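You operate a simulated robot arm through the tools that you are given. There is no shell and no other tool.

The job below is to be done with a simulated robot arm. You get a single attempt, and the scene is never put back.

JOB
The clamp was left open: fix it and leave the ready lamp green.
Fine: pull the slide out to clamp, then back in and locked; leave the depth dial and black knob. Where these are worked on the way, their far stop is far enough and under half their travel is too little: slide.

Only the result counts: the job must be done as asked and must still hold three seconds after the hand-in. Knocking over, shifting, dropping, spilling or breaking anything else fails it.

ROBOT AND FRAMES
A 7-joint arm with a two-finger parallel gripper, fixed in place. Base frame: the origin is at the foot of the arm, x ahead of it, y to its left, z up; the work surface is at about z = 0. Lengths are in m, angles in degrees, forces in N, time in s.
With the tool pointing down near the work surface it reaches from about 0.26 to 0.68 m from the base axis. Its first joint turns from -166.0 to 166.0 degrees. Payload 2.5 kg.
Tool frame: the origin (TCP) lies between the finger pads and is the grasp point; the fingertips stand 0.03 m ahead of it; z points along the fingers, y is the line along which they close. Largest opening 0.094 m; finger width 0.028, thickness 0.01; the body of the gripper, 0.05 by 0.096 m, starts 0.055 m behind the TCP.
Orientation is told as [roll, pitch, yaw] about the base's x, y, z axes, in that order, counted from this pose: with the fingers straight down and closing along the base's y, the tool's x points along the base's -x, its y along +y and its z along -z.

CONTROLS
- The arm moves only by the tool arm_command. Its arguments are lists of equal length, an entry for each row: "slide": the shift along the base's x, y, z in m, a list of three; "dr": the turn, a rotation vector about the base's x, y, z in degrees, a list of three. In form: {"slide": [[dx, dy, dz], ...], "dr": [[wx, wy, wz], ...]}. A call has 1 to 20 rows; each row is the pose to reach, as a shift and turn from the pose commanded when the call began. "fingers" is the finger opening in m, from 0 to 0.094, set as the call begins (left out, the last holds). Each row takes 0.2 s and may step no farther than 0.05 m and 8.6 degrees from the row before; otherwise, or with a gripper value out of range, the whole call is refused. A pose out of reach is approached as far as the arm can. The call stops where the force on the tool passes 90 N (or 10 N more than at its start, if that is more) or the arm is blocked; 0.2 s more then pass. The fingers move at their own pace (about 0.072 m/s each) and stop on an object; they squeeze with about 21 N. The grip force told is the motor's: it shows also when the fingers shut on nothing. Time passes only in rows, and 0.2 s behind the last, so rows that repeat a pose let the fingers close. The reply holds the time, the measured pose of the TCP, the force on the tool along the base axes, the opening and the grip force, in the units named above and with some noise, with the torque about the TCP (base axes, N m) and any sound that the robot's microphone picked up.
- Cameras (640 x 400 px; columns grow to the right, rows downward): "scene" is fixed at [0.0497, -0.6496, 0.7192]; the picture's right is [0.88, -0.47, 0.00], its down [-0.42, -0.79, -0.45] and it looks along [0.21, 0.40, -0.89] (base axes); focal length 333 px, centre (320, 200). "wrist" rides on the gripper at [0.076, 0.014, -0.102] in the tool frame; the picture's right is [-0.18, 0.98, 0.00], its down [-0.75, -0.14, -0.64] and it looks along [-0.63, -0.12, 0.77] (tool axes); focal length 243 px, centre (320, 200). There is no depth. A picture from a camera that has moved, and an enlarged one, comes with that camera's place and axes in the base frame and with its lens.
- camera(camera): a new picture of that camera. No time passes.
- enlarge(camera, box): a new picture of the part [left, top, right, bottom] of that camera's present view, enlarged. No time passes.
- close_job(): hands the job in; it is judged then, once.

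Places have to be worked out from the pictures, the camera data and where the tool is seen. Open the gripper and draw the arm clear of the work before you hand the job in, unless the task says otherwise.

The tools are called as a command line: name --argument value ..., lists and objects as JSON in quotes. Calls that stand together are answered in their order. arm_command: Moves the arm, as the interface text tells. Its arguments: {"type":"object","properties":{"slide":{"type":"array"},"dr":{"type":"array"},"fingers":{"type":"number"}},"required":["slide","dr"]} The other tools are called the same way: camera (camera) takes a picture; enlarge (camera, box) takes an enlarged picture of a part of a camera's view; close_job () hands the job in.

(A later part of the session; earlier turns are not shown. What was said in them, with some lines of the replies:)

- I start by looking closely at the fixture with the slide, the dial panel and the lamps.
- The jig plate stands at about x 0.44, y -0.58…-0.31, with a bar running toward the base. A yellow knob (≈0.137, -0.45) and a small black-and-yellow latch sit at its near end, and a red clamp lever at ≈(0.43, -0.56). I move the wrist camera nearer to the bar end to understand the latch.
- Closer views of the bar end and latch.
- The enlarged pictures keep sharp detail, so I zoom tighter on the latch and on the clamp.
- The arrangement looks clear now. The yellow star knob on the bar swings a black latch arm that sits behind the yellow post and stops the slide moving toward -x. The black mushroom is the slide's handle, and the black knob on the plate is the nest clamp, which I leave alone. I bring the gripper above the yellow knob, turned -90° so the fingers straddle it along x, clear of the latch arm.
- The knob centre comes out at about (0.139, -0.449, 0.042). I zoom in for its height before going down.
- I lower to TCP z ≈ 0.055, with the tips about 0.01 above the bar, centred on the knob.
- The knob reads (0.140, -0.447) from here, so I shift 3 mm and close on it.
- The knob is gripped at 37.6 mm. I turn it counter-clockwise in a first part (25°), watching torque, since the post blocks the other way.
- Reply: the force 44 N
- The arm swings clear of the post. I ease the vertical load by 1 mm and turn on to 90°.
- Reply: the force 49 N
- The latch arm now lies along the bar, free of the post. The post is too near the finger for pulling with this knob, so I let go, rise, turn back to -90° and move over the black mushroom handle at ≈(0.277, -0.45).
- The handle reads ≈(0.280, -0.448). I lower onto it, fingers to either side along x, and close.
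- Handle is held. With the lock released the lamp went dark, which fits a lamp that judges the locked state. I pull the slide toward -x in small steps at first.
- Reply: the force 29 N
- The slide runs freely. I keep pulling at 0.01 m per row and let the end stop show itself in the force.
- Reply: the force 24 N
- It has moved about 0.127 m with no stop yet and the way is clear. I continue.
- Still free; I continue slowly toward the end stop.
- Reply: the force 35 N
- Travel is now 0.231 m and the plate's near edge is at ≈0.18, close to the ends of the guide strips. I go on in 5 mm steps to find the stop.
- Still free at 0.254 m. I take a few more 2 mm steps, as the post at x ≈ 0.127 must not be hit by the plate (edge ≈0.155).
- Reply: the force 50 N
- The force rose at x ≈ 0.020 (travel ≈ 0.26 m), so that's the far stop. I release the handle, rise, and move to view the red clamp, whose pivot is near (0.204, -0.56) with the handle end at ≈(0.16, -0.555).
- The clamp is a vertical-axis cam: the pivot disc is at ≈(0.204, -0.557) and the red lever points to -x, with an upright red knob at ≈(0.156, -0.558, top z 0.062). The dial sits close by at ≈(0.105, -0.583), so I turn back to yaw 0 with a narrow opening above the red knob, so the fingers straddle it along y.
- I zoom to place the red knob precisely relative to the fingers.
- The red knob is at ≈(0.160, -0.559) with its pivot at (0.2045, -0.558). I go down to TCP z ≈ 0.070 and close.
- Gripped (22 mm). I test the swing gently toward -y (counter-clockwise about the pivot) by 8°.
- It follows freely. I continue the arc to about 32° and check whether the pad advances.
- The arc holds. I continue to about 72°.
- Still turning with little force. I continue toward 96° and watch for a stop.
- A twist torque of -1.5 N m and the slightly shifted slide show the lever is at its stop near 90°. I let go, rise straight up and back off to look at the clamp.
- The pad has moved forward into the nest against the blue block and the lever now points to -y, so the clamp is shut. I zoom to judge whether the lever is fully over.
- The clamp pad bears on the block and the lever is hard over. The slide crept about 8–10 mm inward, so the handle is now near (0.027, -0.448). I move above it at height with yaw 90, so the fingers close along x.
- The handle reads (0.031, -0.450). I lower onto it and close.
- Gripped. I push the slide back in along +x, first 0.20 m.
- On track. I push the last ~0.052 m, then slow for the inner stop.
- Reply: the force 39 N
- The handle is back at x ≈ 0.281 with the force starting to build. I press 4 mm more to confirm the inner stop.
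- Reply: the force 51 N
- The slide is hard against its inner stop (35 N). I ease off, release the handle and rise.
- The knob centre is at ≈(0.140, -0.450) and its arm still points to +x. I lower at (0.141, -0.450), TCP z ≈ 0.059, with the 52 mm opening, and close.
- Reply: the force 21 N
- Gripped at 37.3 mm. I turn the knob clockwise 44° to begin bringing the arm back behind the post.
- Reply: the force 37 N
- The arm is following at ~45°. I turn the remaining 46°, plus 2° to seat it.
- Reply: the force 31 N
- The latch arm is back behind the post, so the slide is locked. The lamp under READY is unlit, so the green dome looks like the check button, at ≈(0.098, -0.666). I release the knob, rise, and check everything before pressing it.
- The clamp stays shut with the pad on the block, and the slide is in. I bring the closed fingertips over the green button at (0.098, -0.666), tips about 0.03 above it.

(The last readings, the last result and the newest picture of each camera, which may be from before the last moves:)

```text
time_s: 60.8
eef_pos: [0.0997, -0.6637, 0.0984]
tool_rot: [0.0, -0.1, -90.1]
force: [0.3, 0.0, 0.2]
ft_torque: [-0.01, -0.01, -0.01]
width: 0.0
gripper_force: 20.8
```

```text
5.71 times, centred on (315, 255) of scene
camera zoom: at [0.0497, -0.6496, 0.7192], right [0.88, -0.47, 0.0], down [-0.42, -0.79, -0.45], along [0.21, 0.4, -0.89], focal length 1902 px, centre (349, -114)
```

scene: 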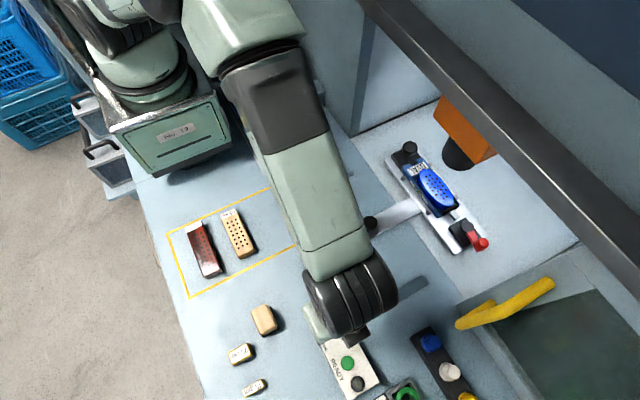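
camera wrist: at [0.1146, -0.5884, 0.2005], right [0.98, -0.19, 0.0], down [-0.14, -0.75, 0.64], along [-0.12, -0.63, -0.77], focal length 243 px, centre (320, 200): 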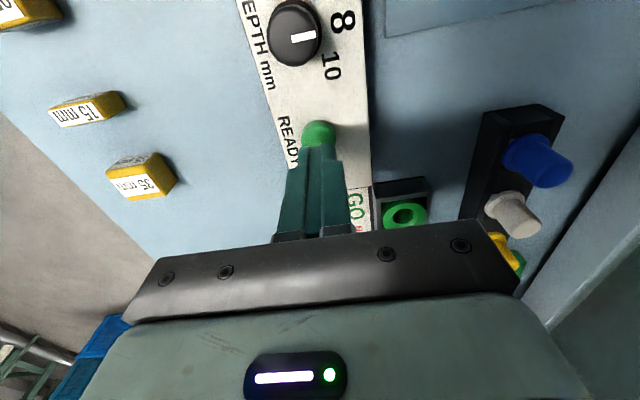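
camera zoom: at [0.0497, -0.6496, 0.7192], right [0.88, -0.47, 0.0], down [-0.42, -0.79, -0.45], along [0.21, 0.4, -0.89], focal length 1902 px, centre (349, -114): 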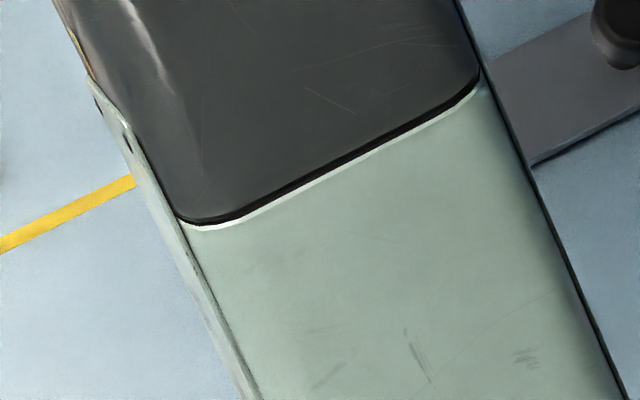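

The fingers line up over the button. I press down in small steps and watch the force and the sound.

arm_command --slide '[[-0.001, -0.001, -0.008], [-0.001, -0.001, -0.016], [-0.001, -0.001, -0.021], [-0.001, -0.001, -0.025]]' --dr '[[0, 0, 0], [0, 0, 0], [0, 0, 0], [0, 0, 0]]'

camera --camera "wrist"

```text
time_s: 61.8
eef_pos: [0.1003, -0.6655, 0.0757]
tool_rot: [-0.1, 0.0, -90.0]
force: [-1.2, 0.5, 0.7]
ft_torque: [-0.01, -0.01, -0.02]
width: 0.0
gripper_force: 21.5
```

```text
taken
camera wrist: at [0.1143, -0.5897, 0.1766], right [0.98, -0.18, 0.0], down [-0.14, -0.75, 0.64], along [-0.12, -0.63, -0.77], focal length 243 px, centre (320, 200)
```

wrist: 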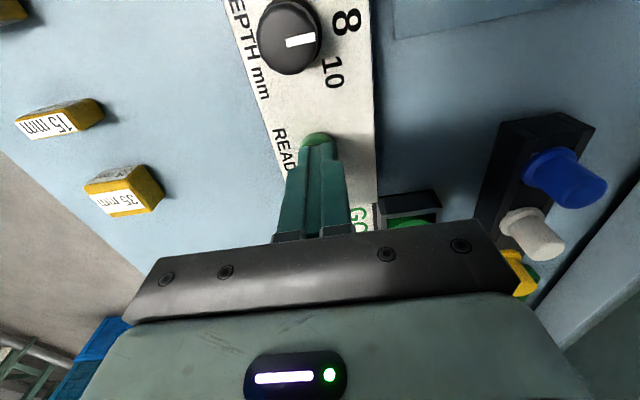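

No contact yet; I continue down in 2 mm steps.

arm_command --slide '[[0, 0, -0.002], [0, 0, -0.004], [0, 0, -0.006], [0, 0, -0.008], [0, 0, -0.008]]' --dr '[[0, 0, 0], [0, 0, 0], [0, 0, 0], [0, 0, 0], [0, 0, 0]]'

enlarge --camera "wrist" --box '[270, 100, 370, 200]'

```text
time_s: 63.0
eef_pos: [0.099, -0.6652, 0.0691]
tool_rot: [0.0, -0.1, -90.1]
force: [-2.8, -1.3, 13.2]
ft_torque: [0.0, 0.08, 0.05]
width: 0.0
gripper_force: 20.8
heard: click
```

```text
4.00 times, centred on (320, 150) of wrist
camera zoom: at [0.114, -0.5896, 0.1708], right [0.98, -0.18, 0.0], down [-0.14, -0.75, 0.64], along [-0.12, -0.63, -0.77], focal length 970 px, centre (320, 400)
```

zoom: 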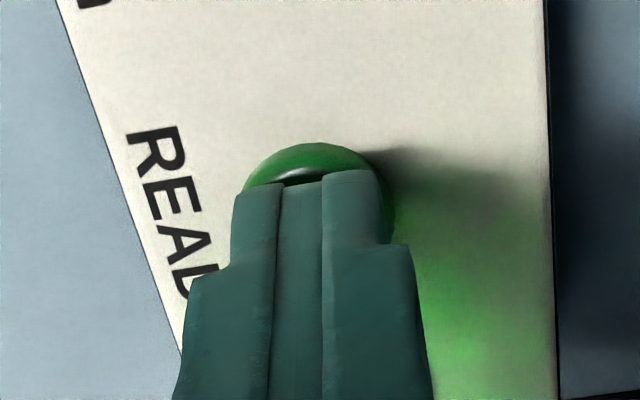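

The button clicked and a green glow shows on the panel. I rise straight up, back away with the gripper open, and check the lamp.

arm_command --slide '[[0, 0, 0.01], [0, 0, 0.04], [0, 0, 0.08], [0, 0, 0.12], [0, 0.04, 0.15], [0, 0.08, 0.18], [0, 0.12, 0.2]]' --dr '[[0, 0, 0], [0, 0, 0], [0, 0, 0], [0, 0, 0], [0, 0, 0], [0, 0, 0], [0, 0, 0]]'

arm_command --slide '[[0.02, 0.04, 0.02], [0.04, 0.08, 0.04], [0.06, 0.12, 0.06], [0.08, 0.16, 0.08], [0.1, 0.2, 0.08], [0.1, 0.2, 0.08]]' --dr '[[0, 0, 0], [0, 0, 0], [0, 0, 0], [0, 0, 0], [0, 0, 0], [0, 0, 0]]' --fingers 0.08

camera --camera "scene"

enlarge --camera "scene" --box '[290, 290, 410, 400]'

enlarge --camera "scene" --box '[280, 220, 350, 290]'

enlarge --camera "scene" --box '[390, 140, 500, 260]'

```text
time_s: 64.6
eef_pos: [0.1023, -0.5488, 0.2694]
tool_rot: [0.0, 0.0, -90.2]
force: [0.6, 0.3, 0.1]
ft_torque: [0.01, -0.01, -0.03]
width: 0.0002
gripper_force: 21.0
```

```text
time_s: 66.0
eef_pos: [0.2027, -0.3441, 0.348]
tool_rot: [0.0, 0.0, -90.1]
force: [-0.3, -0.3, -0.2]
ft_torque: [0.03, 0.0, 0.03]
width: 0.0802
gripper_force: 0.0
```

```text
taken
```

scene: 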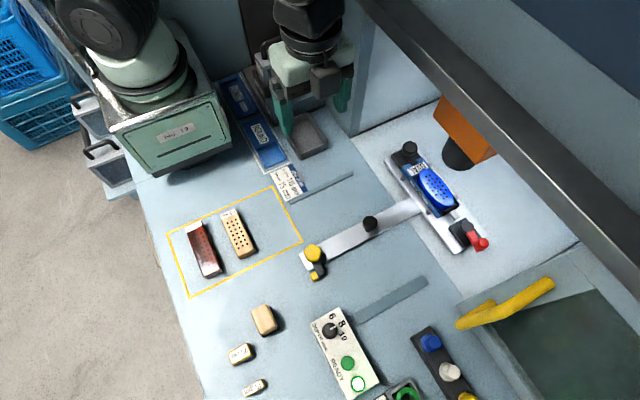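

```text
3.64 times, centred on (350, 345) of scene
camera zoom: at [0.0497, -0.6496, 0.7192], right [0.88, -0.47, 0.0], down [-0.42, -0.79, -0.45], along [0.21, 0.4, -0.89], focal length 1210 px, centre (211, -327)
```

zoom: 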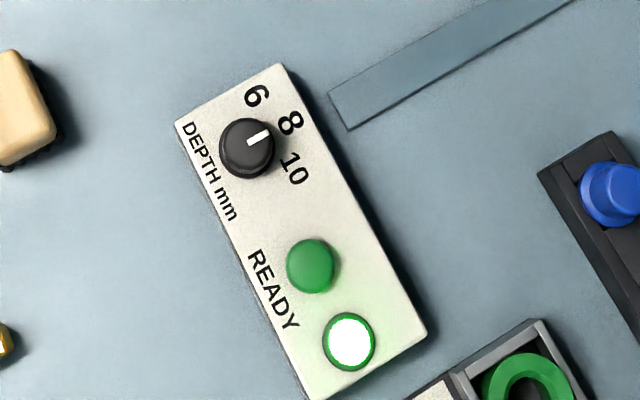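

```text
5.71 times, centred on (315, 255) of scene
camera zoom: at [0.0497, -0.6496, 0.7192], right [0.88, -0.47, 0.0], down [-0.42, -0.79, -0.45], along [0.21, 0.4, -0.89], focal length 1902 px, centre (349, -114)
```

zoom: 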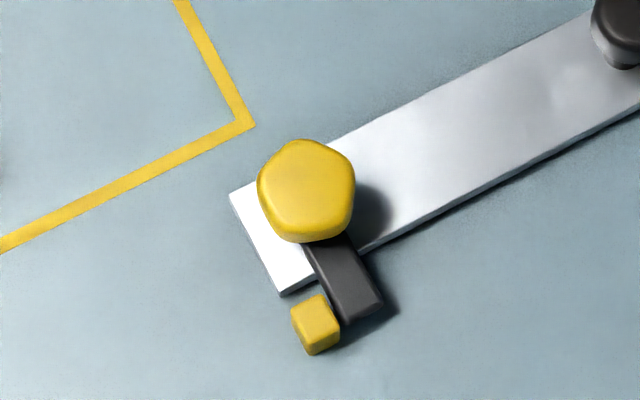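

```text
3.33 times, centred on (445, 200) of scene
camera zoom: at [0.0497, -0.6496, 0.7192], right [0.88, -0.47, 0.0], down [-0.42, -0.79, -0.45], along [0.21, 0.4, -0.89], focal length 1109 px, centre (-97, 200)
```

zoom: 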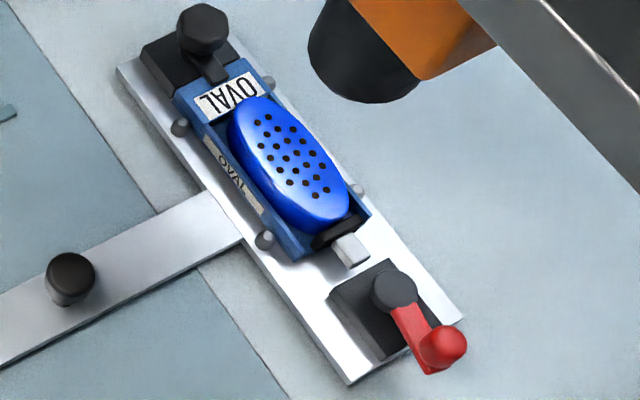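

The lamp is green, the slide is in and latched, the clamp is shut, and the dial and black knob are unchanged. I wait a few seconds to make sure it holds.

arm_command --slide '[[0, 0, 0], [0, 0, 0], [0, 0, 0], [0, 0, 0], [0, 0, 0], [0, 0, 0], [0, 0, 0], [0, 0, 0], [0, 0, 0], [0, 0, 0], [0, 0, 0], [0, 0, 0], [0, 0, 0], [0, 0, 0], [0, 0, 0], [0, 0, 0]]' --dr '[[0, 0, 0], [0, 0, 0], [0, 0, 0], [0, 0, 0], [0, 0, 0], [0, 0, 0], [0, 0, 0], [0, 0, 0], [0, 0, 0], [0, 0, 0], [0, 0, 0], [0, 0, 0], [0, 0, 0], [0, 0, 0], [0, 0, 0], [0, 0, 0]]'

camera --camera "scene"

```text
time_s: 69.4
eef_pos: [0.2035, -0.3453, 0.3487]
tool_rot: [0.0, 0.0, -90.0]
force: [0.8, -0.9, -0.4]
ft_torque: [-0.01, 0.06, 0.02]
width: 0.0801
gripper_force: 0.1
```

```text
taken
```

scene: 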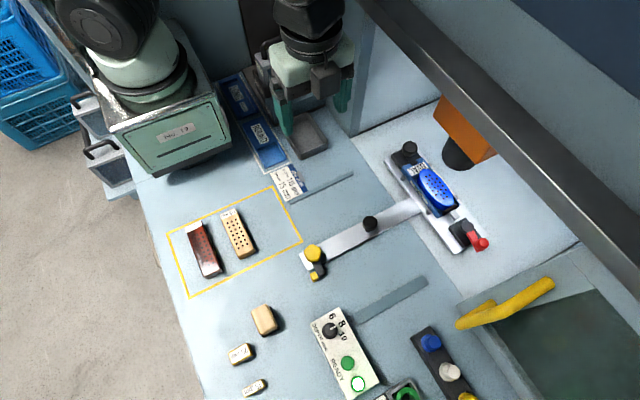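

After more than three seconds the lamp is still green and nothing has moved. I hand the job in.

close_job

```text
The job is handed in.
```

The clamp is shut, the slide is back in and locked, and the ready lamp is green. It was still green over three seconds later, just before I handed the job in.

- **Slide:** I unlatched it with the yellow knob and pulled it out to its far stop, about 0.26 m. After clamping I pushed it back to the inner stop and turned the latch arm behind its post again.
- **Clamp:** I swung the red lever over until it met a stop, and the pad now presses on the blue block. The lever looked a few degrees short of a full quarter turn, but the lamp passed it.
- **Ready lamp:** It stayed dark after locking, so I pressed the green READY button once. It clicked and the lamp came on green.
- **Left alone:** I did not touch the depth dial or the black knob on the jig plate, which I took to be the one you meant. I used the other black knob, on the slide's bar, only as a handle to move the slide.

The gripper is open and the arm is clear of the work. Nothing else appeared disturbed in the last picture.
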